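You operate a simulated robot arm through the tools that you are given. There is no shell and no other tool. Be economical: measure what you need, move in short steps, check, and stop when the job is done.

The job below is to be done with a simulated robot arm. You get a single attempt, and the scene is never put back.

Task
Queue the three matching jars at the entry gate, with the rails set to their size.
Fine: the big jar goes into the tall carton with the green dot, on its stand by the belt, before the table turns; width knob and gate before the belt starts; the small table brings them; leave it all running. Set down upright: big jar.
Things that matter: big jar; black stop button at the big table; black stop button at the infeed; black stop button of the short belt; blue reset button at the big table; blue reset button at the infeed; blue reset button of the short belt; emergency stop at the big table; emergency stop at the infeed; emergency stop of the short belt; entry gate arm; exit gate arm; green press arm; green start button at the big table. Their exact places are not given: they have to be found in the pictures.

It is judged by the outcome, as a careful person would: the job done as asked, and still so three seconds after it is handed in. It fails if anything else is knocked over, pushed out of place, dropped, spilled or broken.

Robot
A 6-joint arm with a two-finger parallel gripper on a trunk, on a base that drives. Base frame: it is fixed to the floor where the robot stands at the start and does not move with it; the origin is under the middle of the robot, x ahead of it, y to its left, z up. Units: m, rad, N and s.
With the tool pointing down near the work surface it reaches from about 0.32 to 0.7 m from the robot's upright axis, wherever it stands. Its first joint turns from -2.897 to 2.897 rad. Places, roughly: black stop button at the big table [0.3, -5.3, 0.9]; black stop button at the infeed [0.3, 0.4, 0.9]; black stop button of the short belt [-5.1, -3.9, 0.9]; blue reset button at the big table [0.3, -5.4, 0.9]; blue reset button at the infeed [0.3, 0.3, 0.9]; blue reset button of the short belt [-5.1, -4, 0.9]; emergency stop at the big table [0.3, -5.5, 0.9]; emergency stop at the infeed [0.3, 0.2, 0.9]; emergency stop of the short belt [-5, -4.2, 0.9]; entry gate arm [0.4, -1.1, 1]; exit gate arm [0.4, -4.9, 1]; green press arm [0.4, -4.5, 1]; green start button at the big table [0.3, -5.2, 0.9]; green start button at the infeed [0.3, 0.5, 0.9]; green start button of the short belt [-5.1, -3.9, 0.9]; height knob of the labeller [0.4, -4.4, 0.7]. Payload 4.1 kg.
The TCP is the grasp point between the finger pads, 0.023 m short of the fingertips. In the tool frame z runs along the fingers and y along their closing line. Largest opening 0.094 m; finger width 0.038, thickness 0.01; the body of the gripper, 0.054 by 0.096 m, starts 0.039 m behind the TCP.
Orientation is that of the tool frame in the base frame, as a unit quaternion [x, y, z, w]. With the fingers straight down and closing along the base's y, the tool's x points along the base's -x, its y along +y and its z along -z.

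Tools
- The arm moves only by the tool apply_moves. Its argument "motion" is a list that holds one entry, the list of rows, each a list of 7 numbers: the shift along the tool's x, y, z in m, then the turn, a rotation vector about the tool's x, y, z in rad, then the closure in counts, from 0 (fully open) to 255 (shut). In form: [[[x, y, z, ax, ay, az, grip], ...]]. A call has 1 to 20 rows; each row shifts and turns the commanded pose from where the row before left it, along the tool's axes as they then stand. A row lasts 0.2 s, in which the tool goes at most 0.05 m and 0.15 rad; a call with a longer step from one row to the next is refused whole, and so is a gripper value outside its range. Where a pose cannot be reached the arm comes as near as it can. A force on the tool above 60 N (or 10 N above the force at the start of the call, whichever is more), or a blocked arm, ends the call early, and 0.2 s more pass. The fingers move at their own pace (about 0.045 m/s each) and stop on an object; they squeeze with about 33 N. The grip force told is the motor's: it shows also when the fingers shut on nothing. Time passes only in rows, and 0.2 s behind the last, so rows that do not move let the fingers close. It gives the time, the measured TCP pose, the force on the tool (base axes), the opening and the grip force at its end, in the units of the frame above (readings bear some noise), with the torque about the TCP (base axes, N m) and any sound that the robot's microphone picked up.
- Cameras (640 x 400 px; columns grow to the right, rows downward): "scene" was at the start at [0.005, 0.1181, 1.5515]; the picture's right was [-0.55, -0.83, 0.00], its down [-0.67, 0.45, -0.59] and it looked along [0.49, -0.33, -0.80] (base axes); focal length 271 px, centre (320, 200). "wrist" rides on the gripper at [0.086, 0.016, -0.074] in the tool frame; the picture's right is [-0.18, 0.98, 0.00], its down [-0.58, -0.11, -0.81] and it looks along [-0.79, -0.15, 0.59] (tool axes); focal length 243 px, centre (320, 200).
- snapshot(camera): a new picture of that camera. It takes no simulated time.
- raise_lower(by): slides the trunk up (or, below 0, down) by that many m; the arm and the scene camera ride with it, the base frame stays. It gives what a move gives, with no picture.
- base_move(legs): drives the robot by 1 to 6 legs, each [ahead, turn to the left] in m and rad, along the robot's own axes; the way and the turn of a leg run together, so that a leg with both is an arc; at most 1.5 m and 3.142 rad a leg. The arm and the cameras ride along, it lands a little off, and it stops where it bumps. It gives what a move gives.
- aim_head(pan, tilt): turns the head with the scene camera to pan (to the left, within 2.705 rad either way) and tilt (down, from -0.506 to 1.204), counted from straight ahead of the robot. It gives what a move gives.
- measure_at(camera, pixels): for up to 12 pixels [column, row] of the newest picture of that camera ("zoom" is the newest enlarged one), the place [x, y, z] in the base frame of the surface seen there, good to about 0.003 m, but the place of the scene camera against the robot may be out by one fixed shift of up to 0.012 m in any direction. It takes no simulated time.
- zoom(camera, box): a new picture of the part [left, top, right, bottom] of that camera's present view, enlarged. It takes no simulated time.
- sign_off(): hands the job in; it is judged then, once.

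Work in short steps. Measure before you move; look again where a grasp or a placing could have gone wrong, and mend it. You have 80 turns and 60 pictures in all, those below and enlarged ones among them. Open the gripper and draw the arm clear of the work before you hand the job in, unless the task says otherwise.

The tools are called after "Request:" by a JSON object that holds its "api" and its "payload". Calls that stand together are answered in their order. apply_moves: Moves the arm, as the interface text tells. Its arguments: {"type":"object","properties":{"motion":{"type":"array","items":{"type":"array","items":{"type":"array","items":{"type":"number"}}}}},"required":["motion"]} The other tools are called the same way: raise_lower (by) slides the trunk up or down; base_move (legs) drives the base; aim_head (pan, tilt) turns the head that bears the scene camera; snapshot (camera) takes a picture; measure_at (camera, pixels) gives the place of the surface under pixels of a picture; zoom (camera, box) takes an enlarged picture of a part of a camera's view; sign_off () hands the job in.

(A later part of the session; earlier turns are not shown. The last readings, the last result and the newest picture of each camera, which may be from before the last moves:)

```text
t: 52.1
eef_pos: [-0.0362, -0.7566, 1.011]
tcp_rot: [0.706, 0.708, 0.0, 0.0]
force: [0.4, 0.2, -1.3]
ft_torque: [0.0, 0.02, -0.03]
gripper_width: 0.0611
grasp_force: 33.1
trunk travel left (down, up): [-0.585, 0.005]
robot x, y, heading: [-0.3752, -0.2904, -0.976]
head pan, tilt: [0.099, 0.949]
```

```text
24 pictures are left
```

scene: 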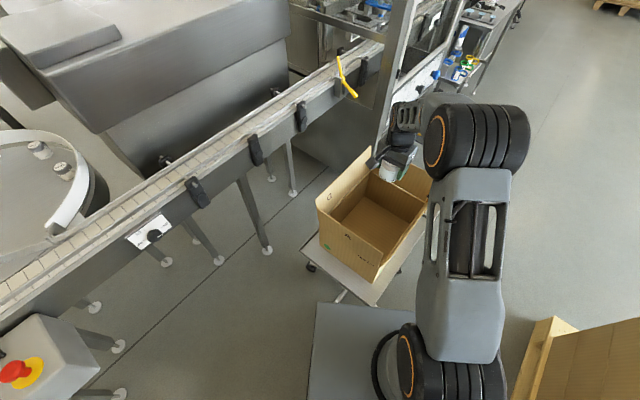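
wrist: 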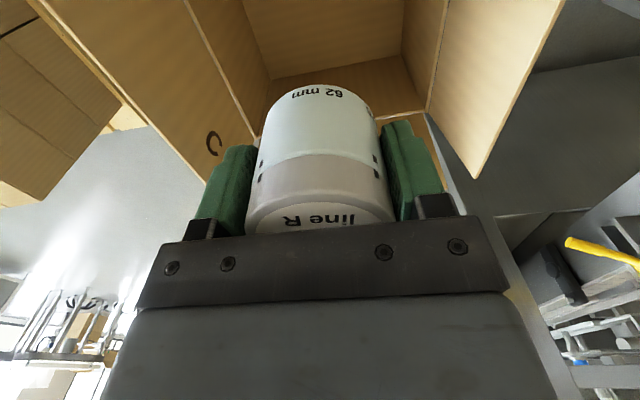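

I re-measure the carton now against the TCP at (-0.036,-0.757).

Request:
{"api": "measure_at", "payload": {"camera": "scene", "pixels": [[318, 205], [378, 262], [322, 250], [375, 278], [370, 225], [420, 200], [428, 213], [345, 235], [395, 205]]}}

Request:
{"api": "measure_at", "payload": {"camera": "wrist", "pixels": [[330, 62], [400, 90], [340, 20], [225, 60], [430, 60], [215, 145], [500, 120]]}}

```text
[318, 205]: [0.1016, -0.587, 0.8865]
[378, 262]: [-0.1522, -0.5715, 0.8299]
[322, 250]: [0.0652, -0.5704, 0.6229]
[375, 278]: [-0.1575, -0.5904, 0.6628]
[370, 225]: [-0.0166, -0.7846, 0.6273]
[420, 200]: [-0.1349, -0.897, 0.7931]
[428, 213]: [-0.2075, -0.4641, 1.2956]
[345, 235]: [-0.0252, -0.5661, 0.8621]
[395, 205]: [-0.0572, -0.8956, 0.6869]
```

```text
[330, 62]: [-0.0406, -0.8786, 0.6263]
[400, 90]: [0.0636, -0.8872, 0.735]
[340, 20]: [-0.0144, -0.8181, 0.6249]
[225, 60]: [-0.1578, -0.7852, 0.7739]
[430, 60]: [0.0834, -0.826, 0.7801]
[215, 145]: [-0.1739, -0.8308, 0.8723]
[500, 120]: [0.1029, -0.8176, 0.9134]
```

Carton inside confirmed (x -0.155..0.08, y -0.575..-0.888, floor 0.626). I descend most of the way and look.

Request:
{"api": "apply_moves", "payload": {"motion": [[[0, 0.0, 0.045, 0, 0, 0, 255], [0, 0, 0.045, 0, 0, 0, 255], [0, 0, 0.045, 0, 0, 0, 255], [0, 0, 0.045, 0, 0, 0, 255], [0, 0, 0.04, 0, 0, 0, 255], [0, 0, 0.04, 0, 0, 0, 255], [0, 0, 0, 0, 0, 0, 255]]]}}

Request:
{"api": "snapshot", "payload": {"camera": "scene"}}

```text
t: 53.7
eef_pos: [-0.0335, -0.755, 0.753]
tcp_rot: [0.707, 0.707, 0.0, 0.0]
force: [0.2, 1.1, -2.6]
ft_torque: [0.0, 0.01, 0.0]
gripper_width: 0.0609
grasp_force: 33.2
trunk travel left (down, up): [-0.585, 0.005]
robot x, y, heading: [-0.3754, -0.2888, -0.972]
head pan, tilt: [0.099, 0.949]
```

```text
23 pictures are left
```

scene: 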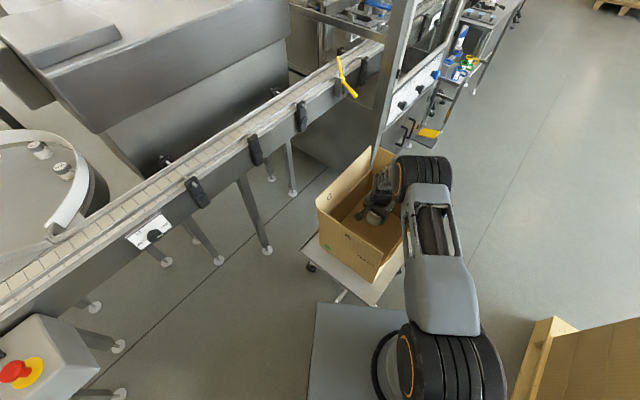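

Now the elbow sits over the carton's near-right corner; I measure it and the flap for clearance.

Request:
{"api": "measure_at", "payload": {"camera": "scene", "pixels": [[400, 165], [398, 185], [425, 165], [440, 190], [390, 180], [405, 205], [402, 230], [425, 230]]}}

Request:
{"api": "zoom", "payload": {"camera": "scene", "box": [310, 130, 470, 290]}}

```text
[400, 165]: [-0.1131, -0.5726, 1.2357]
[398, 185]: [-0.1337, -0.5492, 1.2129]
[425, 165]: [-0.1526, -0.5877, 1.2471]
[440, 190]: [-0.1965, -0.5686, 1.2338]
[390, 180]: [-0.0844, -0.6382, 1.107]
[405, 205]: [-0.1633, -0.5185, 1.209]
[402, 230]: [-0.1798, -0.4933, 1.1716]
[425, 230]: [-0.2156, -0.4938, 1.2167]
```

```text
2.50 times, centred on (390, 210) of scene
```

zoom: 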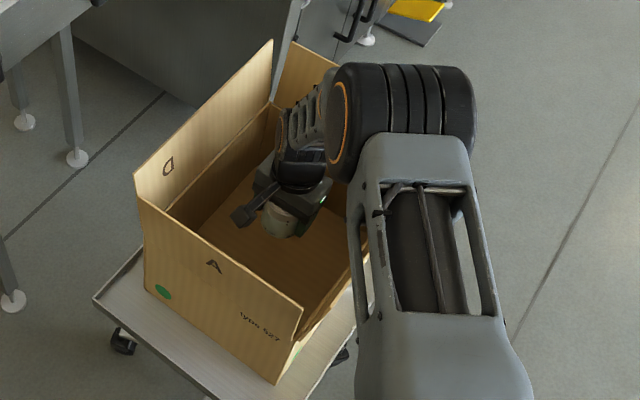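

Elbow is ~0.25 m above the flaps and the forearm is steep; clear. I go down to just above the floor and then touch gently.

Request:
{"api": "apply_moves", "payload": {"motion": [[[0, 0, 0.04, 0, 0, 0, 255], [0, 0, 0.03, 0, 0, 0, 255], [0, 0, 0.01, 0, 0, 0, 255], [0, 0, 0.004, 0, 0, 0, 255], [0, 0, 0.003, 0, 0, 0, 255], [0, 0, 0, 0, 0, 0, 255]]]}}

```text
t: 55.1
eef_pos: [-0.0349, -0.7534, 0.666]
tcp_rot: [0.706, 0.708, 0.0, 0.0]
force: [-0.9, 0.9, -2.3]
ft_torque: [0.03, -0.01, 0.02]
gripper_width: 0.0613
grasp_force: 33.0
trunk travel left (down, up): [-0.585, 0.005]
robot x, y, heading: [-0.3768, -0.2903, -0.968]
head pan, tilt: [0.099, 0.949]
```

No contact yet; I feel down a few millimetres more.

Request:
{"api": "apply_moves", "payload": {"motion": [[[0, 0, 0.002, 0, 0, 0, 255], [0, 0, 0.002, 0, 0, 0, 255], [0, 0, 0, 0, 0, 0, 255]]]}}

Request:
{"api": "snapshot", "payload": {"camera": "wrist"}}

```text
t: 55.9
eef_pos: [-0.0347, -0.754, 0.6623]
tcp_rot: [0.707, 0.707, 0.0, 0.001]
force: [0.2, -0.1, -1.4]
ft_torque: [-0.03, 0.01, 0.04]
gripper_width: 0.0612
grasp_force: 33.3
trunk travel left (down, up): [-0.585, 0.005]
robot x, y, heading: [-0.3731, -0.2912, -0.975]
head pan, tilt: [0.099, 0.949]
```

```text
21 pictures are left
```

wrist: 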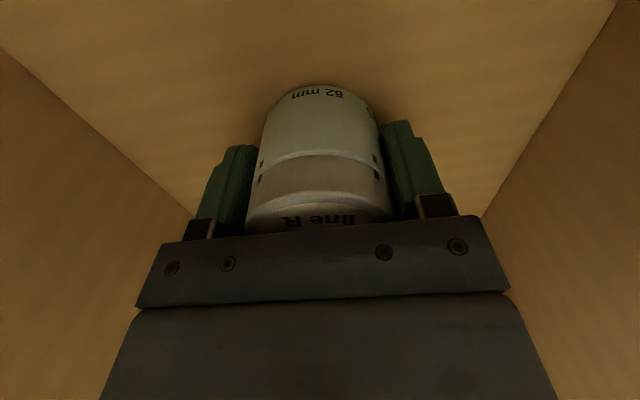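

Very near the floor. Two more small steps.

Request:
{"api": "apply_moves", "payload": {"motion": [[[0, 0, 0.0015, 0, 0, 0, 255], [0, 0, 0.0015, 0, 0, 0, 255], [0, 0, 0, 0, 0, 0, 255]]]}}

```text
t: 56.7
eef_pos: [-0.0341, -0.7533, 0.659]
tcp_rot: [0.707, 0.708, 0.0, 0.0]
force: [0.0, 0.0, 3.1]
ft_torque: [-0.15, -0.01, -0.02]
gripper_width: 0.0607
grasp_force: 32.5
trunk travel left (down, up): [-0.585, 0.005]
robot x, y, heading: [-0.3736, -0.2897, -0.975]
head pan, tilt: [0.099, 0.949]
```

Contact felt (force up ~4.5 N). I open, and lift straight out.

Request:
{"api": "apply_moves", "payload": {"motion": [[[0, 0, 0, 0, 0, 0, 128], [0, 0, 0, 0, 0, 0, 0], [0, 0, 0, 0, 0, 0, 0], [0, 0, 0, 0, 0, 0, 0], [0, 0, -0.02, 0, 0, 0, 0], [0, 0, -0.04, 0, 0, 0, 0], [0, 0, -0.045, 0, 0, 0, 0], [0, 0, -0.045, 0, 0, 0, 0], [0, 0, -0.045, 0, 0, 0, 0], [0, 0, -0.045, 0, 0, 0, 0], [0, 0, -0.045, 0, 0, 0, 0], [0, 0, -0.045, 0, 0, 0, 0], [0, 0, -0.045, 0, 0, 0, 0], [0, 0, -0.045, 0, 0, 0, 0], [0, 0, -0.045, 0, 0, 0, 0], [0, 0, -0.045, 0, 0, 0, 0], [0, 0, -0.02, 0, 0, 0, 0]]]}}

Request:
{"api": "snapshot", "payload": {"camera": "scene"}}

```text
t: 60.3
eef_pos: [-0.0338, -0.7544, 1.1914]
tcp_rot: [0.706, 0.708, 0.0, 0.0]
force: [0.1, 0.1, 0.0]
ft_torque: [-0.02, -0.01, -0.05]
gripper_width: 0.0939
grasp_force: 0.1
trunk travel left (down, up): [-0.585, 0.005]
robot x, y, heading: [-0.3781, -0.2892, -0.972]
head pan, tilt: [0.099, 0.949]
```

```text
20 pictures are left
```

scene: 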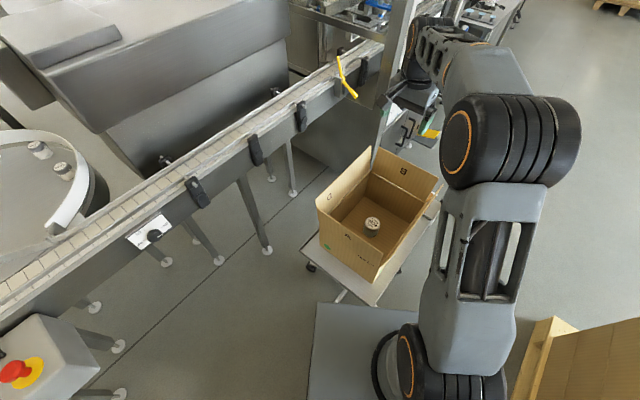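

The big jar stands upright in the carton at (372,227). Next the gate; I measure the pallet edge to plan the way round the stool.

Request:
{"api": "measure_at", "payload": {"camera": "scene", "pixels": [[550, 318], [516, 398], [538, 350], [575, 330], [635, 322], [600, 380]]}}

Request:
{"api": "aim_head", "payload": {"pan": -0.75, "tilt": 0.9}}

Request:
{"api": "snapshot", "payload": {"camera": "scene"}}

```text
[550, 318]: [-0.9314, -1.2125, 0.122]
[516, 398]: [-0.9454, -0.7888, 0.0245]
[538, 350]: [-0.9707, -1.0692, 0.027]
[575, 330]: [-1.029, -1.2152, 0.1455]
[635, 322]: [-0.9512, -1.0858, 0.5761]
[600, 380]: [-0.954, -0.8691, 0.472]
```

```text
t: 61.5
eef_pos: [-0.0328, -0.7549, 1.1905]
tcp_rot: [0.707, 0.708, 0.0, -0.001]
force: [1.0, -0.2, -0.4]
ft_torque: [0.02, -0.03, -0.01]
gripper_width: 0.094
grasp_force: 0.1
trunk travel left (down, up): [-0.585, 0.005]
robot x, y, heading: [-0.3753, -0.2877, -0.969]
head pan, tilt: [-0.75, 0.901]
```

```text
19 pictures are left
```

scene: 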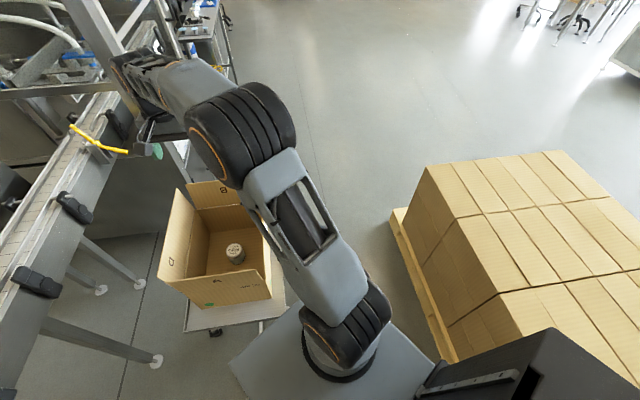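

The corridor between stool castor (-0.32) and pallet (-0.935) is ~0.6 m wide. I retract the arm and drive the first part along its middle.

Request:
{"api": "apply_moves", "payload": {"motion": [[[0.0338, -0.0293, 0, 0, 0, 0, 0], [0.0338, -0.0293, 0, 0, 0, 0, 0], [0.0338, -0.0293, 0, 0, 0, 0, 0], [0.0338, -0.0293, 0, 0, 0, 0, 0]]]}}

Request:
{"api": "base_move", "payload": {"legs": [[-0.2, 0], [0, -1.378], [0.4, 0.78]]}}

```text
t: 62.5
eef_pos: [-0.1487, -0.6177, 1.1889]
tcp_rot: [0.706, 0.708, -0.001, 0.001]
force: [-0.2, 0.1, -0.5]
ft_torque: [0.02, 0.02, 0.02]
gripper_width: 0.0944
grasp_force: 0.0
trunk travel left (down, up): [-0.585, 0.005]
robot x, y, heading: [-0.3761, -0.2908, -0.976]
head pan, tilt: [-0.75, 0.901]
```

```text
t: 69.6
eef_pos: [-0.6278, -0.8932, 1.1892]
tcp_rot: [0.88, 0.475, 0.0, -0.001]
force: [-0.3, 0.0, -0.6]
ft_torque: [0.02, 0.0, -0.01]
gripper_width: 0.094
grasp_force: 0.1
trunk travel left (down, up): [-0.585, 0.005]
robot x, y, heading: [-0.6392, -0.4906, -1.56]
head pan, tilt: [-0.75, 0.901]
```

On track at (-0.64,-0.49). I drive on down the corridor and turn toward the gate.

Request:
{"api": "base_move", "payload": {"legs": [[1.08, 0], [0, 1.86], [0.48, 0]]}}

Request:
{"api": "aim_head", "payload": {"pan": 0.2, "tilt": 0.75}}

Request:
{"api": "snapshot", "payload": {"camera": "scene"}}

```text
t: 82.1
eef_pos: [0.215, -1.3534, 1.1886]
tcp_rot: [0.168, 0.986, -0.002, -0.004]
force: [-18.6, -3.8, 7.0]
ft_torque: [0.33, -1.95, -0.23]
gripper_width: 0.0941
grasp_force: 0.1
trunk travel left (down, up): [-0.585, 0.005]
robot x, y, heading: [-0.1647, -1.4555, 0.254]
head pan, tilt: [-0.75, 0.901]
stopped in leg 3: the robot was blocked; the commanded pose is now the measured one
```

```text
t: 83.3
eef_pos: [0.2147, -1.3536, 1.1883]
tcp_rot: [0.168, 0.986, -0.002, -0.004]
force: [-21.4, -5.0, 9.0]
ft_torque: [0.33, -2.36, -0.25]
gripper_width: 0.0938
grasp_force: 0.1
trunk travel left (down, up): [-0.585, 0.005]
robot x, y, heading: [-0.1627, -1.4585, 0.254]
head pan, tilt: [0.201, 0.75]
```

```text
18 pictures are left
```

scene: 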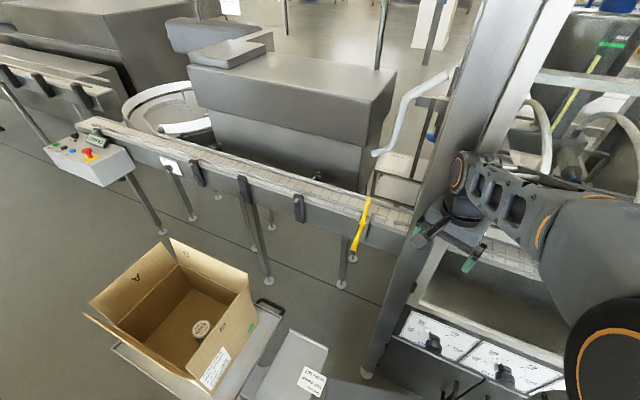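

The gripper touched the machine's frame post. I back off 0.1 m at once and look again.

Request:
{"api": "base_move", "payload": {"legs": [[-0.1, 0]]}}

Request:
{"api": "snapshot", "payload": {"camera": "scene"}}

Request:
{"api": "measure_at", "payload": {"camera": "scene", "pixels": [[320, 340], [290, 345], [325, 380], [255, 320], [370, 370], [420, 260], [410, 230], [355, 245], [366, 205], [362, 225], [376, 235], [385, 300]]}}

```text
t: 84.5
eef_pos: [0.1213, -1.3781, 1.1868]
tcp_rot: [0.168, 0.986, -0.001, -0.004]
force: [0.0, -0.6, -0.8]
ft_torque: [0.0, -0.05, -0.01]
gripper_width: 0.0939
grasp_force: 0.1
trunk travel left (down, up): [-0.585, 0.005]
robot x, y, heading: [-0.2633, -1.4847, 0.25]
head pan, tilt: [0.201, 0.75]
```

```text
17 pictures are left
```

scene: 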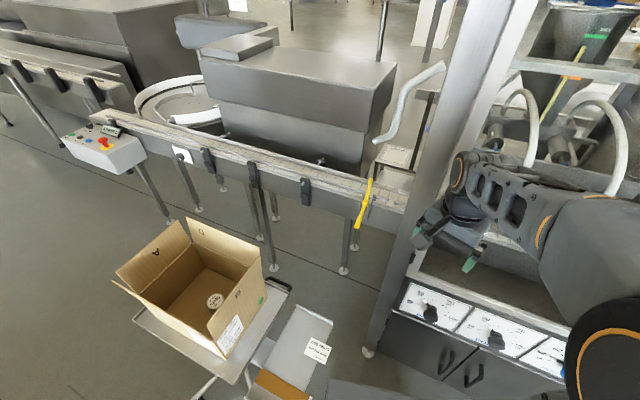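

```text
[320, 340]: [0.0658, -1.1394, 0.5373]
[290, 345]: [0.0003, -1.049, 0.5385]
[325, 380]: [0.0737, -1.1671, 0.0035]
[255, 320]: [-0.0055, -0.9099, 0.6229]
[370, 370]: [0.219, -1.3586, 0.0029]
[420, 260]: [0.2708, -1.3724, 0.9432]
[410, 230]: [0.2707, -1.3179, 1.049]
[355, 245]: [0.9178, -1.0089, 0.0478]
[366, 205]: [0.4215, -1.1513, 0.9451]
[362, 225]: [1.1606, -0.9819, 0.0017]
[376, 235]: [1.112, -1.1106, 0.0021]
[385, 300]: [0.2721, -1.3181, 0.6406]
```

The post is at x≈0.27, y≈-1.32..-1.38; the gate lies past it at (0.42,-1.15). I zoom in on the gate and on the tray at (300,345) that I must keep off.

Request:
{"api": "zoom", "payload": {"camera": "scene", "box": [320, 155, 440, 255]}}

Request:
{"api": "measure_at", "payload": {"camera": "zoom", "pixels": [[268, 130], [255, 200], [240, 270], [225, 330]]}}

Request:
{"api": "zoom", "payload": {"camera": "scene", "box": [200, 270, 420, 400]}}

```text
4.00 times, centred on (380, 205) of scene
```

zoom: 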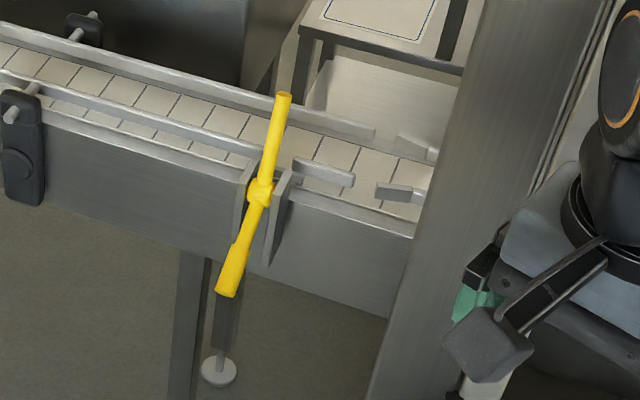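

```text
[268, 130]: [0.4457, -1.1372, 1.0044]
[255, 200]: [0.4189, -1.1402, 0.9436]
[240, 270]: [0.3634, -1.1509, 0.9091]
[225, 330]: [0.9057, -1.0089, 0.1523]
```

```text
2.91 times, centred on (310, 335) of scene
```

zoom: 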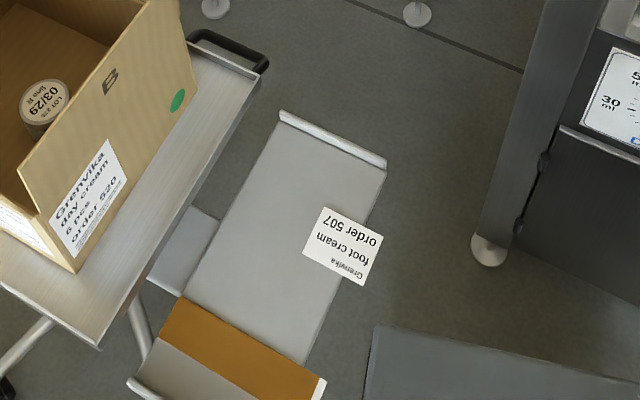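

The gate arm pivots about y at (0.42,-1.14,0.944), with the blade up; it must be swung down across the belt (+x). I swing the arm left, square it, shut the fingers, and then drive back in beside the post.

Request:
{"api": "apply_moves", "payload": {"motion": [[[0.0354, 0.0321, 0, 0, 0, 0, 255], [0.0354, 0.0321, 0, 0, 0, 0, 255], [0.0354, 0.0321, 0, 0, 0, 0, 255], [0.0354, 0.0321, 0, 0, 0, 0, 255], [0, 0, 0, 0, 0, -0.112, 255], [0, 0, 0, 0, 0, -0.112, 255], [0, 0, 0, 0, 0, -0.112, 255], [0, 0, 0, 0, 0, 0, 255]]]}}

Request:
{"api": "base_move", "payload": {"legs": [[0.14, 0]]}}

Request:
{"api": "aim_head", "payload": {"pan": 0.3, "tilt": 0.7}}

Request:
{"api": "snapshot", "payload": {"camera": "scene"}}

```text
t: 86.3
eef_pos: [0.0315, -1.2101, 1.1886]
tcp_rot: [-0.001, 1.0, -0.002, -0.005]
force: [-0.1, -0.3, 0.4]
ft_torque: [-0.03, -0.02, -0.02]
gripper_width: 0.0
grasp_force: 33.2
trunk travel left (down, up): [-0.585, 0.005]
robot x, y, heading: [-0.263, -1.4804, 0.256]
head pan, tilt: [0.201, 0.75]
```

```text
t: 87.6
eef_pos: [0.168, -1.1735, 1.1872]
tcp_rot: [0.0, 1.0, -0.001, -0.007]
force: [-1.1, 0.9, -0.3]
ft_torque: [-0.01, -0.01, 0.03]
gripper_width: 0.0
grasp_force: 32.9
trunk travel left (down, up): [-0.585, 0.005]
robot x, y, heading: [-0.1217, -1.4515, 0.256]
head pan, tilt: [0.201, 0.75]
```

```text
t: 88.3
eef_pos: [0.1673, -1.1722, 1.1875]
tcp_rot: [0.0, 1.0, -0.002, -0.006]
force: [0.4, 1.1, 0.0]
ft_torque: [0.02, 0.02, 0.0]
gripper_width: 0.0
grasp_force: 32.5
trunk travel left (down, up): [-0.585, 0.005]
robot x, y, heading: [-0.125, -1.4476, 0.252]
head pan, tilt: [0.3, 0.7]
```

```text
14 pictures are left
```

scene: 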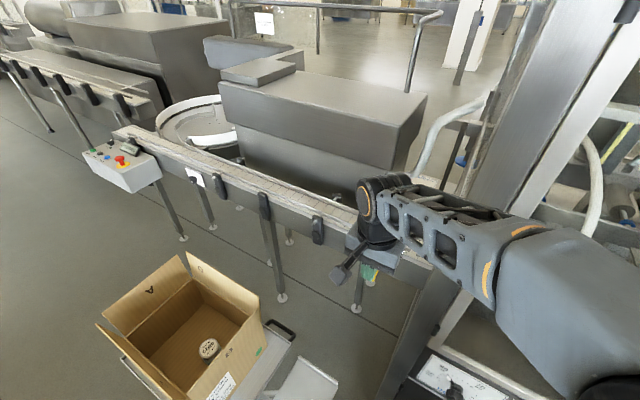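

I extend to just behind the blade and go down to push height, with small rows.

Request:
{"api": "apply_moves", "payload": {"motion": [[[-0.0406, 0.0074, 0, 0, 0, 0, 255], [-0.0406, 0.0074, 0, 0, 0, 0, 255], [-0.0406, 0.0074, 0, 0, 0, 0, 255], [-0.0406, 0.0074, 0, 0, 0, 0, 255], [-0.0406, 0.0074, 0, 0, 0, 0, 255], [0, 0, 0.04, 0, 0, 0, 255], [0, 0, 0.04, 0, 0, 0, 255], [0, 0, 0.04, 0, 0, 0, 255], [0, 0, 0.04, 0, 0, 0, 255], [0, 0, 0, 0, 0, 0, 255]]]}}

Request:
{"api": "snapshot", "payload": {"camera": "wrist"}}

```text
t: 90.5
eef_pos: [0.373, -1.1346, 1.0254]
tcp_rot: [0.0, 1.0, -0.002, -0.005]
force: [0.4, -0.1, 0.1]
ft_torque: [0.02, -0.03, 0.03]
gripper_width: 0.0
grasp_force: 32.9
trunk travel left (down, up): [-0.585, 0.005]
robot x, y, heading: [-0.1239, -1.446, 0.257]
head pan, tilt: [0.3, 0.7]
```

```text
13 pictures are left
```

wrist: 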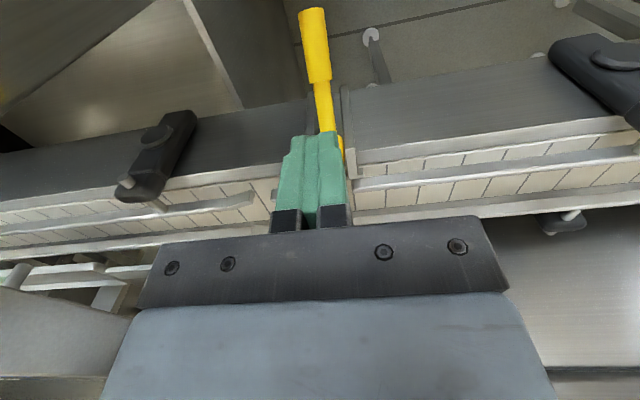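

The closed fingers are right behind the blade. I push it over along its arc.

Request:
{"api": "apply_moves", "payload": {"motion": [[[-0.025, -0.001, 0, 0, 0, 0, 255], [-0.022, 0, 0, 0, 0, 0, 255], [-0.015, 0, 0.008, 0, 0, 0, 255], [-0.012, 0, 0.012, 0, 0, 0, 255], [-0.01, 0, 0.015, 0, 0, 0, 255], [-0.006, 0, 0.01, 0, 0, 0, 255], [0, 0, 0.008, 0, 0, 0, 255], [0, 0, 0, 0, 0, 0, 255]]]}}

Request:
{"api": "snapshot", "payload": {"camera": "wrist"}}

```text
t: 92.2
eef_pos: [0.456, -1.1306, 0.9783]
tcp_rot: [-0.006, 1.0, -0.002, 0.0]
force: [0.9, -0.7, 2.7]
ft_torque: [0.0, -0.04, -0.02]
gripper_width: 0.0001
grasp_force: 32.2
trunk travel left (down, up): [-0.585, 0.005]
robot x, y, heading: [-0.1234, -1.4503, 0.265]
head pan, tilt: [0.3, 0.7]
stopped in row 8: the force on the tool passed its limit at 62 N (the readings are from after the stop); the commanded pose is now the measured one
```

```text
12 pictures are left
```

wrist: 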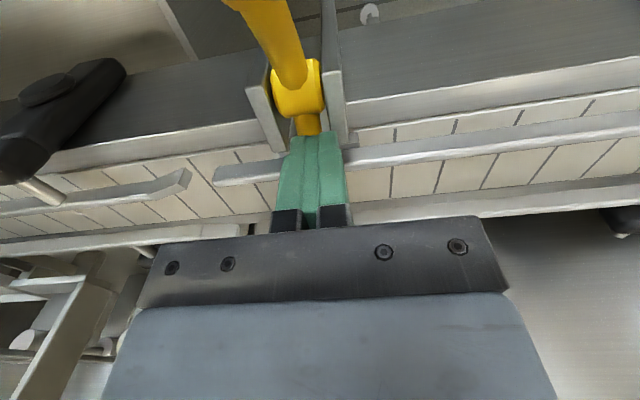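

The handle now stands up and the blade lies under the fingers; 62 N tells the end stop was met. I lift off and check that it stays down.

Request:
{"api": "apply_moves", "payload": {"motion": [[[0, 0, -0.04, 0, 0, 0, 255], [0, 0, -0.05, 0, 0, 0, 255], [0, 0, -0.05, 0, 0, 0, 255], [0, 0, -0.05, 0, 0, 0, 255], [0.045, 0, 0, 0, 0, 0, 255], [0.045, -0.01, 0, 0, 0, 0, 255], [0.045, -0.01, 0, 0, 0, 0, 255], [0.045, -0.01, 0, 0, 0, 0, 255], [0.045, -0.01, 0, 0, 0, 0, 255], [0.045, 0, 0, 0, 0, 0, 255]]]}}

Request:
{"api": "aim_head", "payload": {"pan": 0.35, "tilt": 0.6}}

Request:
{"api": "snapshot", "payload": {"camera": "scene"}}

```text
t: 94.4
eef_pos: [0.188, -1.1825, 1.1676]
tcp_rot: [-0.001, 1.0, 0.0, -0.005]
force: [0.8, 0.1, 0.4]
ft_torque: [0.03, -0.01, 0.02]
gripper_width: 0.0001
grasp_force: 33.0
trunk travel left (down, up): [-0.585, 0.005]
robot x, y, heading: [-0.1244, -1.4465, 0.256]
head pan, tilt: [0.3, 0.7]
```

```text
t: 95.0
eef_pos: [0.1898, -1.1816, 1.1661]
tcp_rot: [-0.001, 1.0, 0.0, -0.006]
force: [-0.5, -0.8, -0.5]
ft_torque: [0.01, -0.03, 0.01]
gripper_width: 0.0003
grasp_force: 32.8
trunk travel left (down, up): [-0.585, 0.005]
robot x, y, heading: [-0.1246, -1.4474, 0.255]
head pan, tilt: [0.351, 0.6]
```

```text
11 pictures are left
```

scene: 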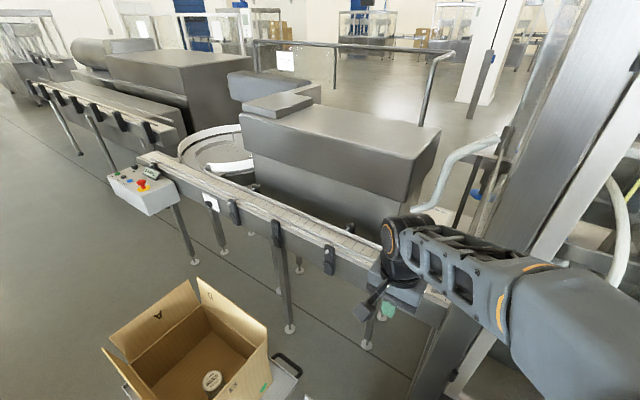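

The gate is hidden by the arm; I will check it from the infeed. I now drive back the way I came.

Request:
{"api": "base_move", "payload": {"legs": [[-0.53, 0], [0, 1.315], [1.08, 0], [0.4, -0.78]]}}

```text
t: 107.4
eef_pos: [-0.8155, -0.0671, 1.1683]
tcp_rot: [-0.559, 0.829, -0.002, -0.005]
force: [-0.7, -0.7, 0.0]
ft_torque: [-0.03, -0.01, 0.0]
gripper_width: 0.0001
grasp_force: 33.0
trunk travel left (down, up): [-0.585, 0.005]
robot x, y, heading: [-0.6709, -0.4632, 1.618]
head pan, tilt: [0.351, 0.6]
stopped in leg 4: the robot was blocked; the commanded pose is now the measured one
```

The base was blocked at (-0.67,-0.46), probably near the pallet. I look down to the left.

Request:
{"api": "aim_head", "payload": {"pan": 1.0, "tilt": 1.1}}

Request:
{"api": "snapshot", "payload": {"camera": "scene"}}

```text
t: 108.4
eef_pos: [-0.8167, -0.0679, 1.1674]
tcp_rot: [-0.561, 0.828, -0.002, -0.005]
force: [0.5, 0.3, 0.4]
ft_torque: [0.01, -0.02, 0.0]
gripper_width: 0.0
grasp_force: 33.3
trunk travel left (down, up): [-0.585, 0.005]
robot x, y, heading: [-0.6666, -0.463, 1.622]
head pan, tilt: [1.0, 1.1]
```

```text
10 pictures are left
```

scene: 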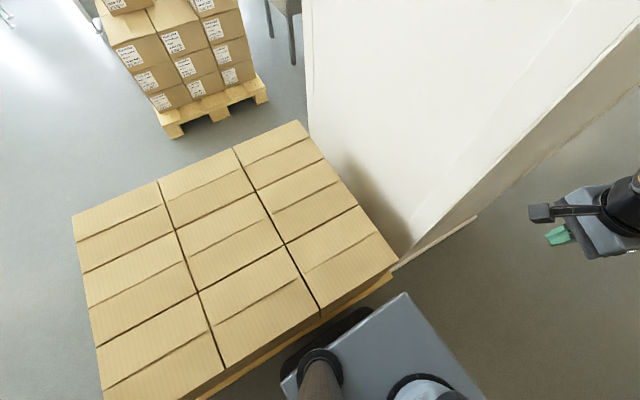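

A white pillar stands north of the pallet, close ahead-left. I measure its edges and the pallet side.

Request:
{"api": "measure_at", "payload": {"camera": "scene", "pixels": [[474, 216], [400, 267], [440, 242], [390, 275], [320, 325], [230, 385], [440, 180], [620, 30], [330, 350], [405, 296], [480, 396], [285, 385]]}}

```text
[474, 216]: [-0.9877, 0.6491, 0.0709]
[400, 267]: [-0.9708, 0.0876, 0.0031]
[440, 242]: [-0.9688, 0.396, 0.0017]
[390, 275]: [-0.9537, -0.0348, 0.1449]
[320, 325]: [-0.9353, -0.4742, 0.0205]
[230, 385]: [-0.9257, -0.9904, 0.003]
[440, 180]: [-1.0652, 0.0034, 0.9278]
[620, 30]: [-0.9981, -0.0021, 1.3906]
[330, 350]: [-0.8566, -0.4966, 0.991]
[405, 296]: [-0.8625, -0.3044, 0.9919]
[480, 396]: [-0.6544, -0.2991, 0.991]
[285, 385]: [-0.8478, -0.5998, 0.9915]
```

The left side of the base is against the pallet line. I bring the arm in, straighten by a small right turn, and drive straight ahead past the pallet before turning.

Request:
{"api": "apply_moves", "payload": {"motion": [[[-0.015, -0.037, 0, 0, 0, 0, 255], [-0.015, -0.037, 0, 0, 0, 0, 255], [-0.015, -0.037, 0, 0, 0, 0, 255], [-0.015, -0.037, 0, 0, 0, 0, 255], [-0.015, -0.037, 0, 0, 0, 0, 255]]]}}

Request:
{"api": "base_move", "payload": {"legs": [[0, -0.06], [0.2, 0]]}}

```text
t: 109.6
eef_pos: [-0.6139, -0.0643, 1.1687]
tcp_rot: [-0.561, 0.828, -0.002, -0.005]
force: [0.0, 0.3, -1.0]
ft_torque: [0.01, 0.01, 0.0]
gripper_width: 0.0002
grasp_force: 32.9
trunk travel left (down, up): [-0.585, 0.005]
robot x, y, heading: [-0.6723, -0.4609, 1.622]
head pan, tilt: [1.0, 1.1]
```

```text
t: 111.7
eef_pos: [-0.5922, 0.1341, 1.169]
tcp_rot: [-0.538, 0.843, -0.002, -0.006]
force: [-0.1, -0.9, 0.5]
ft_torque: [-0.02, 0.01, -0.01]
gripper_width: 0.0
grasp_force: 33.5
trunk travel left (down, up): [-0.585, 0.005]
robot x, y, heading: [-0.6706, -0.2568, 1.566]
head pan, tilt: [1.0, 1.1]
```

Free now. I drive on north past the pallet and pillar, then curve right.

Request:
{"api": "base_move", "payload": {"legs": [[0.55, 0], [0, -0.1], [0.25, 0], [0.5, -1.0]]}}

```text
t: 119.3
eef_pos: [0.0301, 1.0292, 1.1686]
tcp_rot: [-0.005, 1.0, 0.001, -0.005]
force: [0.2, 0.4, -1.0]
ft_torque: [0.01, 0.02, 0.01]
gripper_width: 0.0
grasp_force: 33.1
trunk travel left (down, up): [-0.585, 0.005]
robot x, y, heading: [-0.3603, 0.9266, 0.446]
head pan, tilt: [1.0, 1.1]
cut short: leg 4
```

Out of the corridor. I turn and drive back to the front of the infeed.

Request:
{"api": "base_move", "payload": {"legs": [[0, -1.732], [0.98, 0], [0, 1.286]]}}

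Request:
{"api": "aim_head", "payload": {"pan": -0.8, "tilt": 0.75}}

Request:
{"api": "zoom", "payload": {"camera": "scene", "box": [160, 60, 560, 310]}}

```text
t: 132.0
eef_pos: [0.2658, -0.1167, 1.1684]
tcp_rot: [0.223, 0.975, 0.003, -0.004]
force: [-0.4, 0.1, 0.2]
ft_torque: [0.0, 0.01, -0.03]
gripper_width: 0.0002
grasp_force: 33.2
trunk travel left (down, up): [-0.585, 0.005]
robot x, y, heading: [-0.1286, -0.0362, -0.013]
head pan, tilt: [1.0, 1.1]
```

```text
t: 133.8
eef_pos: [0.2664, -0.1177, 1.169]
tcp_rot: [0.222, 0.975, 0.002, -0.005]
force: [0.8, -0.7, 0.4]
ft_torque: [0.03, 0.0, -0.01]
gripper_width: 0.0
grasp_force: 32.5
trunk travel left (down, up): [-0.585, 0.005]
robot x, y, heading: [-0.1248, -0.0302, -0.017]
head pan, tilt: [-0.799, 0.75]
```

```text
1.60 times, centred on (360, 185) of scene
```

zoom: 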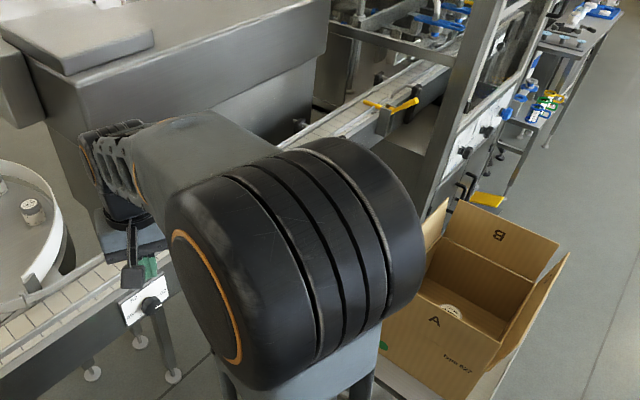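

The gate blade (yellow, (365,102)–(415,105)) now lies across the belt. Next the width knob at scene (254,250): I zoom on it and measure its face and plate.

Request:
{"api": "zoom", "payload": {"camera": "scene", "box": [224, 225, 284, 275]}}

Request:
{"api": "measure_at", "payload": {"camera": "zoom", "pixels": [[320, 240], [320, 260], [300, 250], [345, 250], [200, 250], [420, 200], [250, 330], [230, 200], [420, 270]]}}

```text
8.00 times, centred on (254, 250) of scene
```

zoom: 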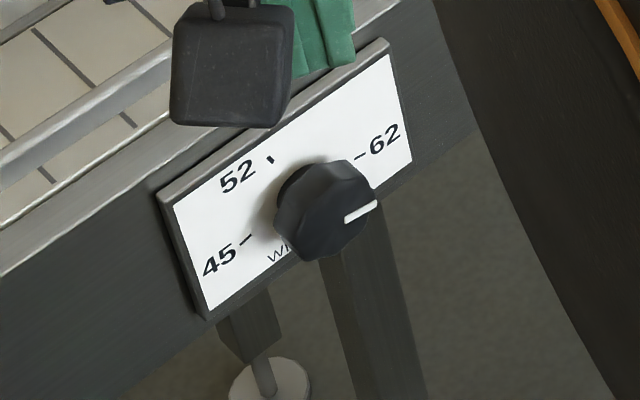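

```text
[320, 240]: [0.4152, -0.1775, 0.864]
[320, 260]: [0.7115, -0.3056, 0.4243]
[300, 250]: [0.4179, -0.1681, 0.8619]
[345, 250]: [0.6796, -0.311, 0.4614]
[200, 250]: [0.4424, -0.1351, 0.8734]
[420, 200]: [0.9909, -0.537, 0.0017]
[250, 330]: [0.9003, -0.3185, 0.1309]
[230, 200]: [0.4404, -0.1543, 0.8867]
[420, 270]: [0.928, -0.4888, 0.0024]
```

The plate is vertical at x≈0.441, knob axis at about (y -0.182, z 0.867), pointer at 62 (right); 45 lies 180° counter-clockwise. I back 8 cm, square the tool and tip it to point forward (+x) above and ahead of the knob.

Request:
{"api": "base_move", "payload": {"legs": [[-0.08, 0.0]]}}

Request:
{"api": "apply_moves", "payload": {"motion": [[[0, 0, 0, 0, 0, -0.149, 0], [0, 0, 0, 0, 0, -0.149, 0], [0, 0, 0, 0, 0, -0.149, 0], [-0.0388, -0.013, 0.0238, 0, 0, 0, 0], [-0.0388, -0.013, 0.0238, 0, 0, 0, 0], [-0.0388, -0.013, 0.0238, 0, 0, 0, 0], [-0.0388, -0.013, 0.0238, 0, 0, 0, 0], [-0.0388, -0.013, 0.0238, 0, 0, 0, 0], [0, 0, 0, 0, -0.149, 0, 0], [0, 0, 0, 0, -0.149, 0, 0], [0, 0, 0, 0, -0.149, 0, 0], [0, 0, 0, 0, -0.149, 0, 0], [0, 0, 0, 0, -0.149, 0, 0], [0, 0, 0, 0, -0.149, 0, 0], [0, 0, 0, 0, -0.149, 0, 0], [0, 0, 0, 0, -0.149, 0, 0], [0, 0, 0, 0, -0.149, 0, 0], [0, 0, 0, 0, -0.149, 0, 0], [0, 0, 0, 0, -0.08, 0, 0]]]}}

```text
t: 134.9
eef_pos: [0.1858, -0.1162, 1.1685]
tcp_rot: [0.222, 0.975, 0.002, -0.004]
force: [-0.1, -0.2, 1.4]
ft_torque: [0.03, 0.01, 0.03]
gripper_width: 0.0
grasp_force: 32.9
trunk travel left (down, up): [-0.585, 0.005]
robot x, y, heading: [-0.2038, -0.0286, -0.014]
head pan, tilt: [-0.799, 0.75]
```

```text
t: 138.9
eef_pos: [0.3783, -0.1812, 1.0468]
tcp_rot: [0.003, 0.71, 0.002, 0.705]
force: [-1.2, 0.2, 0.9]
ft_torque: [0.02, 0.0, 0.02]
gripper_width: 0.0938
grasp_force: 0.0
trunk travel left (down, up): [-0.585, 0.005]
robot x, y, heading: [-0.2057, -0.0326, -0.014]
head pan, tilt: [-0.799, 0.75]
```

The tool points forward. I roll it +90° (fingers above/below), back 1 cm, lower to knob height, and look.

Request:
{"api": "apply_moves", "payload": {"motion": [[[0, 0, -0.012, 0, 0, 0.149, 0], [0, 0, 0, 0, 0, 0.149, 0], [0, 0, 0, 0, 0, 0.149, 0], [0, 0, 0, 0, 0, 0.149, 0], [0, 0, 0, 0, 0, 0.149, 0], [0, 0, 0, 0, 0, 0.149, 0], [0, 0, 0, 0, 0, 0.149, 0], [0, 0, 0, 0, 0, 0.149, 0], [0, 0, 0, 0, 0, 0.149, 0], [0, 0, 0, 0, 0, 0.149, 0], [0, 0, 0, 0, 0, 0.08, 0], [0, -0.045, 0, 0, 0, 0, 0], [0, -0.045, 0, 0, 0, 0, 0], [0, -0.045, 0, 0, 0, 0, 0], [0, -0.044, 0, 0, 0, 0, 0], [0, 0, 0, 0, 0, 0, 0]]]}}

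Request:
{"api": "snapshot", "payload": {"camera": "wrist"}}

```text
t: 142.3
eef_pos: [0.3652, -0.1791, 0.869]
tcp_rot: [0.504, 0.501, 0.499, 0.496]
force: [0.1, 0.8, -0.7]
ft_torque: [-0.02, -0.02, 0.02]
gripper_width: 0.0941
grasp_force: 0.1
trunk travel left (down, up): [-0.585, 0.005]
robot x, y, heading: [-0.2068, -0.0313, -0.014]
head pan, tilt: [-0.799, 0.75]
```

```text
7 pictures are left
```

wrist: 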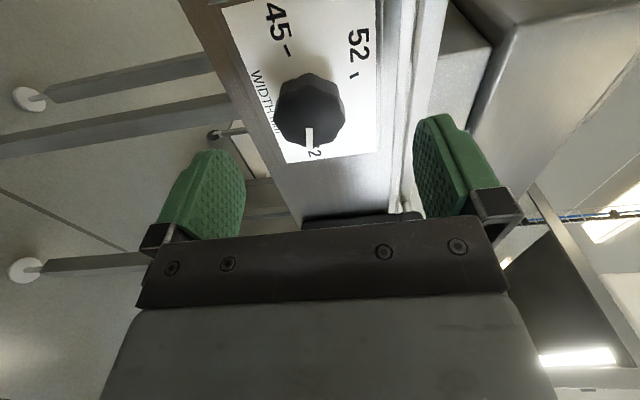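

Knob in view at (310,112) with the plate. I measure the knob and plate with the wrist camera to align.

Request:
{"api": "measure_at", "payload": {"camera": "wrist", "pixels": [[310, 112], [310, 140], [282, 110], [340, 112], [310, 82], [290, 52], [355, 75], [360, 120], [310, 152], [335, 95]]}}

```text
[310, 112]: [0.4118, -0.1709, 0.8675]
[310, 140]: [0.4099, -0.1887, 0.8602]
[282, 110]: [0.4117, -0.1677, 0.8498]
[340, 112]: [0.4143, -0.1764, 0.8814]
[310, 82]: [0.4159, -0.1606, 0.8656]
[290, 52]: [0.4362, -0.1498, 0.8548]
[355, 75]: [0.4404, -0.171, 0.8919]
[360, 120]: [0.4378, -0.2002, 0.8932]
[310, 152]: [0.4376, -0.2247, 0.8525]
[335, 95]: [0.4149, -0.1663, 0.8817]
```

Knob face is at x≈0.411, centre about (y -0.176, z 0.8655), plate at 0.438. I shift 3 mm, go forward 43 mm, and grip.

Request:
{"api": "apply_moves", "payload": {"motion": [[[0.003, -0.003, 0.02, 0, 0, 0, 0], [0, 0, 0.023, 0, 0, 0, 0], [0, 0, 0, 0, 0, 0, 0], [0, 0, 0, 0, 0, 0, 255], [0, 0, 0, 0, 0, 0, 255], [0, 0, 0, 0, 0, 0, 255], [0, 0, 0, 0, 0, 0, 255], [0, 0, 0, 0, 0, 0, 255]]]}}

```text
t: 144.1
eef_pos: [0.4067, -0.1753, 0.8622]
tcp_rot: [0.506, 0.502, 0.498, 0.495]
force: [-1.7, 0.2, -11.8]
ft_torque: [0.03, 0.25, -0.15]
gripper_width: 0.0409
grasp_force: 44.8
trunk travel left (down, up): [-0.585, 0.005]
robot x, y, heading: [-0.2039, -0.035, -0.016]
head pan, tilt: [-0.799, 0.75]
```

Gripped (41 mm) with a small sideways pull downward; I shift 3 mm down to centre and begin turning counter-clockwise.

Request:
{"api": "apply_moves", "payload": {"motion": [[[0, -0.003, 0, 0, 0, 0, 255], [0, 0, 0, 0, 0, -0.1, 255], [0, 0, 0, 0, 0, -0.1, 255], [0, 0, 0, 0, 0, -0.1, 255], [0, 0, 0, 0, 0, -0.1, 255], [0, 0, 0, 0, 0, 0, 255]]]}}

```text
t: 145.5
eef_pos: [0.4072, -0.1757, 0.8607]
tcp_rot: [0.395, 0.592, 0.39, 0.584]
force: [-14.8, 4.0, -16.3]
ft_torque: [0.06, 0.15, -0.85]
gripper_width: 0.0411
grasp_force: 45.2
trunk travel left (down, up): [-0.585, 0.005]
robot x, y, heading: [-0.2067, -0.0338, -0.012]
head pan, tilt: [-0.799, 0.75]
```

Side forces grew a bit (-16 N in z, -15 N in x). I ease 4 mm down and 3 mm back and re-read.

Request:
{"api": "apply_moves", "payload": {"motion": [[[0.0006, -0.0041, -0.003, 0, 0, 0, 255], [0, 0, 0, 0, 0, 0, 255]]]}}

```text
t: 146.1
eef_pos: [0.4066, -0.1743, 0.8608]
tcp_rot: [0.39, 0.59, 0.392, 0.588]
force: [1.6, 3.8, 2.6]
ft_torque: [-0.02, 0.46, 1.04]
gripper_width: 0.0413
grasp_force: 44.9
trunk travel left (down, up): [-0.585, 0.005]
robot x, y, heading: [-0.2034, -0.031, -0.017]
head pan, tilt: [-0.799, 0.75]
```

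Forces are balanced now. I keep turning.

Request:
{"api": "apply_moves", "payload": {"motion": [[[0, 0, 0, 0, 0, -0.14, 255], [0, 0, 0, 0, 0, -0.14, 255], [0, 0, 0, 0, 0, -0.14, 255], [0, 0, 0, 0, 0, -0.14, 255], [0, 0, 0, 0, 0, -0.14, 255], [0, 0, 0, 0, 0, -0.14, 255], [0, 0, 0, 0, 0, -0.14, 255], [0, 0, 0, 0, 0, -0.14, 255], [0, 0, 0, 0, 0, 0, 255]]]}}

```text
t: 148.1
eef_pos: [0.4064, -0.1792, 0.8585]
tcp_rot: [0.022, 0.711, 0.025, 0.703]
force: [-19.5, 9.8, 10.6]
ft_torque: [-0.06, -0.8, 0.34]
gripper_width: 0.041
grasp_force: 45.2
out of reach, approached as far as the arm can: row 8
trunk travel left (down, up): [-0.585, 0.005]
robot x, y, heading: [-0.2094, -0.0302, -0.012]
head pan, tilt: [-0.799, 0.75]
```

I have turned about 86°, and the next row was out of reach. I release, back off, roll back +90° and will regrip.

Request:
{"api": "apply_moves", "payload": {"motion": [[[0, 0, 0, 0, 0, 0, 0], [0, 0, 0, 0, 0, 0, 0], [0, 0, 0, 0, 0, 0, 0], [0, 0, -0.02, 0, 0, 0, 0], [0, 0, -0.02, 0, 0, 0, 0], [0, 0, 0, 0, 0, 0.14, 0], [0, 0, 0, 0, 0, 0.14, 0], [0, 0, 0, 0, 0, 0.14, 0], [0, 0, 0, 0, 0, 0.14, 0], [0, 0, 0, 0, 0, 0.14, 0], [0, 0, 0, 0, 0, 0.14, 0], [0, 0, 0, 0, 0, 0.14, 0], [0, 0, 0, 0, 0, 0.14, 0], [0, 0, 0, 0, 0, 0.14, 0], [0, 0, 0, 0, 0, 0.14, 0], [0, 0, 0, 0, 0, 0.1, 0], [0, 0, 0, 0, 0, 0, 0]]]}}

Request:
{"api": "zoom", "payload": {"camera": "wrist", "box": [180, 0, 420, 150]}}

```text
t: 151.7
eef_pos: [0.3885, -0.1974, 0.8616]
tcp_rot: [0.499, 0.505, 0.495, 0.501]
force: [-0.3, 0.9, 0.1]
ft_torque: [0.03, 0.04, 0.0]
gripper_width: 0.094
grasp_force: 0.1
out of reach, approached as far as the arm can: row 4, 5
trunk travel left (down, up): [-0.585, 0.005]
robot x, y, heading: [-0.2056, -0.0332, -0.018]
head pan, tilt: [-0.799, 0.75]
```

```text
2.67 times, centred on (300, 75) of wrist
```

zoom: 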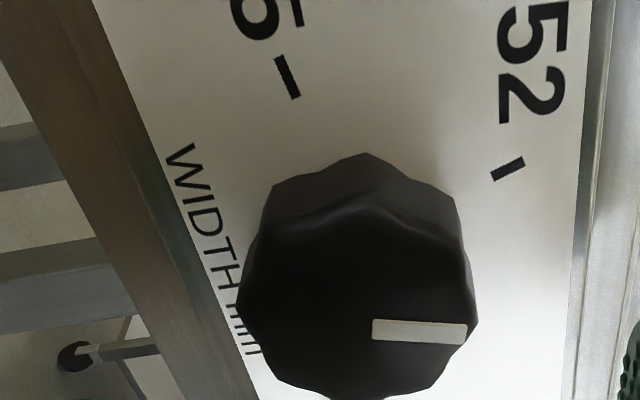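

The pointer is now straight up at about 77°; the 45 tick lies at about 199°, so ~122° more is needed counter-clockwise. I recentre (y → -0.1745), roll a further +0.5 rad, go in and grip.

Request:
{"api": "apply_moves", "payload": {"motion": [[[0.023, 0, -0.02, 0, 0, 0, 0], [0, 0, 0, 0, 0, 0.125, 0], [0, 0, 0, 0, 0, 0.125, 0], [0, 0, 0, 0, 0, 0.125, 0], [0, 0, 0, 0, 0, 0.125, 0], [0, 0, 0, 0, 0, 0, 0]]]}}

```text
t: 153.1
eef_pos: [0.3692, -0.1735, 0.862]
tcp_rot: [0.609, 0.367, 0.603, 0.363]
force: [-0.3, 0.3, 0.0]
ft_torque: [0.01, -0.05, 0.04]
gripper_width: 0.0939
grasp_force: 0.1
trunk travel left (down, up): [-0.585, 0.005]
robot x, y, heading: [-0.2048, -0.0329, -0.012]
head pan, tilt: [-0.799, 0.75]
```

Well placed at (0.369,-0.1735,0.862). I go in 36 mm and grip.

Request:
{"api": "apply_moves", "payload": {"motion": [[[0, 0, 0.018, 0, 0, 0, 0], [0, 0, 0.018, 0, 0, 0, 0], [0, 0, 0, 0, 0, 0, 0], [0, 0, 0, 0, 0, 0, 255], [0, 0, 0, 0, 0, 0, 255], [0, 0, 0, 0, 0, 0, 255], [0, 0, 0, 0, 0, 0, 255], [0, 0, 0, 0, 0, -0.1, 255], [0, 0, 0, 0, 0, -0.1, 255], [0, 0, 0, 0, 0, -0.1, 255], [0, 0, 0, 0, 0, -0.1, 255], [0, 0, 0, 0, 0, 0, 255]]]}}

```text
t: 155.7
eef_pos: [0.4047, -0.1708, 0.8624]
tcp_rot: [0.523, 0.48, 0.519, 0.477]
force: [12.0, -5.4, 13.9]
ft_torque: [-0.1, -0.28, -0.15]
gripper_width: 0.0415
grasp_force: 45.2
trunk travel left (down, up): [-0.585, 0.005]
robot x, y, heading: [-0.2041, -0.0344, -0.014]
head pan, tilt: [-0.799, 0.75]
```

Turned 0.4 rad. A little upward push, so I shift 2 mm up and continue.

Request:
{"api": "apply_moves", "payload": {"motion": [[[0, 0.002, 0.0015, 0, 0, -0.13, 255], [0, 0, 0, 0, 0, -0.13, 255], [0, 0, 0, 0, 0, -0.13, 255], [0, 0, 0, 0, 0, -0.13, 255], [0, 0, 0, 0, 0, -0.13, 255], [0, 0, 0, 0, 0, -0.13, 255], [0, 0, 0, 0, 0, 0, 255]]]}}

```text
t: 157.3
eef_pos: [0.4052, -0.1737, 0.858]
tcp_rot: [0.305, 0.647, 0.296, 0.633]
force: [-14.9, -3.5, -34.7]
ft_torque: [0.17, 0.18, -0.74]
gripper_width: 0.0413
grasp_force: 45.3
trunk travel left (down, up): [-0.585, 0.005]
robot x, y, heading: [-0.206, -0.0352, -0.016]
head pan, tilt: [-0.799, 0.75]
```

Side force -35 N in z; I ease 5 mm down and slightly back, then carry on with small rows.

Request:
{"api": "apply_moves", "payload": {"motion": [[[0.0032, -0.0039, -0.002, 0, 0, 0, 255], [0, 0, 0, 0, 0, -0.1, 255], [0, 0, 0, 0, 0, -0.1, 255], [0, 0, 0, 0, 0, -0.1, 255], [0, 0, 0, 0, 0, -0.1, 255], [0, 0, 0, 0, 0, 0, 255]]]}}

```text
t: 158.7
eef_pos: [0.4053, -0.1751, 0.8561]
tcp_rot: [0.169, 0.691, 0.165, 0.683]
force: [-3.4, -8.8, -25.5]
ft_torque: [0.11, -0.12, -0.75]
gripper_width: 0.0415
grasp_force: 45.1
trunk travel left (down, up): [-0.585, 0.005]
robot x, y, heading: [-0.2071, -0.0344, -0.013]
head pan, tilt: [-0.799, 0.75]
```

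About 90° done on this grip; 0.55 rad remain. I ease again and finish the turn.

Request:
{"api": "apply_moves", "payload": {"motion": [[[0.0022, -0.0023, 0, 0, 0, 0, 255], [0, 0, 0, 0, 0, -0.11, 255], [0, 0, 0, 0, 0, -0.11, 255], [0, 0, 0, 0, 0, -0.11, 255], [0, 0, 0, 0, 0, -0.11, 255], [0, 0, 0, 0, 0, -0.11, 255], [0, 0, 0, 0, 0, 0, 255]]]}}

```text
t: 160.3
eef_pos: [0.4136, -0.1792, 0.8565]
tcp_rot: [0.014, 0.711, 0.025, 0.702]
force: [-33.9, 24.5, -6.8]
ft_torque: [-0.13, -0.58, 0.68]
gripper_width: 0.0413
grasp_force: 44.9
out of reach, approached as far as the arm can: row 5, 6
trunk travel left (down, up): [-0.585, 0.005]
robot x, y, heading: [-0.2058, -0.0329, -0.009]
head pan, tilt: [-0.799, 0.75]
```

At the roll limit again, about 116° turned (pointer ≈193°, target ≈199°). I release, roll back a bit, withdraw, roll to +90° and look.

Request:
{"api": "apply_moves", "payload": {"motion": [[[0, 0, 0, 0, 0, 0, 0], [0, 0, 0, 0, 0, 0, 0], [0, 0, 0, 0, 0, 0, 0], [0, 0, 0, 0, 0, 0, 0], [0, 0, 0, 0, 0, 0.14, 0], [0, 0, 0, 0, 0, 0.14, 0], [0, 0, -0.02, 0, 0, 0.14, 0], [0, 0, -0.02, 0, 0, 0.14, 0], [0, 0, 0, 0, 0, 0.14, 0], [0, 0, 0, 0, 0, 0.14, 0], [0, 0, 0, 0, 0, 0.14, 0], [0, 0, 0, 0, 0, 0.14, 0], [0, 0, 0, 0, 0, 0.14, 0], [0, 0, 0, 0, 0, 0.14, 0], [0, 0, 0, 0, 0, 0.12, 0], [0, 0, 0, 0, 0, 0, 0]]]}}

Request:
{"api": "zoom", "payload": {"camera": "wrist", "box": [180, 0, 420, 150]}}

```text
t: 163.7
eef_pos: [0.3774, -0.1844, 0.8581]
tcp_rot: [0.503, 0.503, 0.501, 0.494]
force: [-0.3, 0.1, 0.2]
ft_torque: [0.02, 0.01, -0.01]
gripper_width: 0.0939
grasp_force: 0.0
trunk travel left (down, up): [-0.585, 0.005]
robot x, y, heading: [-0.2076, -0.0346, -0.014]
head pan, tilt: [-0.799, 0.75]
```

```text
2.67 times, centred on (300, 75) of wrist
```

zoom: 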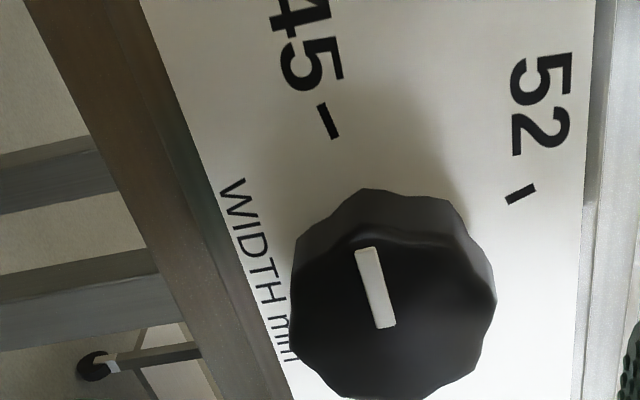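

Pointer reads about 182° and the 45 tick about 196–198°, so ~15° more. I recentre, grip again and turn 0.3 rad.

Request:
{"api": "apply_moves", "payload": {"motion": [[[0.01, 0.003, 0, 0, 0, 0, 0], [0, 0, 0.014, 0, 0, 0, 0], [0, 0, 0.014, 0, 0, 0, 0], [0, 0, 0, 0, 0, 0, 255], [0, 0, 0, 0, 0, 0, 255], [0, 0, 0, 0, 0, 0, 255], [0, 0, 0, 0, 0, 0, 255], [0, 0, 0, 0, 0, -0.1, 255], [0, 0, 0, 0, 0, -0.1, 255], [0, 0, 0, 0, 0, -0.1, 255], [0, 0, 0, 0, 0, 0, 255], [0, 0, 0, 0, 0, 0, 0], [0, 0, 0, 0, 0, 0, 0], [0, 0, 0, 0, 0, 0, 0], [0, 0, -0.02, 0, 0, 0, 0], [0, 0, -0.02, 0, 0, 0.15, 0], [0, 0, 0, 0, 0, 0.15, 0], [0, 0, 0, 0, 0, 0, 0]]]}}

Request:
{"api": "zoom", "payload": {"camera": "wrist", "box": [180, 0, 420, 150]}}

```text
t: 167.5
eef_pos: [0.3642, -0.175, 0.8606]
tcp_rot: [0.504, 0.502, 0.501, 0.493]
force: [-0.9, 0.3, 0.0]
ft_torque: [0.02, -0.04, 0.0]
gripper_width: 0.0939
grasp_force: 0.1
trunk travel left (down, up): [-0.585, 0.005]
robot x, y, heading: [-0.2043, -0.0331, -0.014]
head pan, tilt: [-0.799, 0.75]
```

```text
2.67 times, centred on (300, 75) of wrist
```

zoom: 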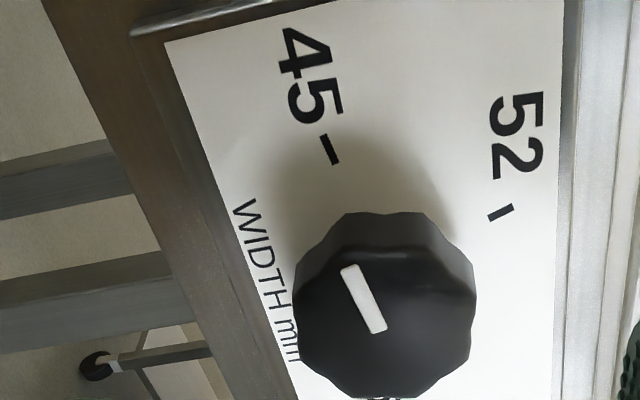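

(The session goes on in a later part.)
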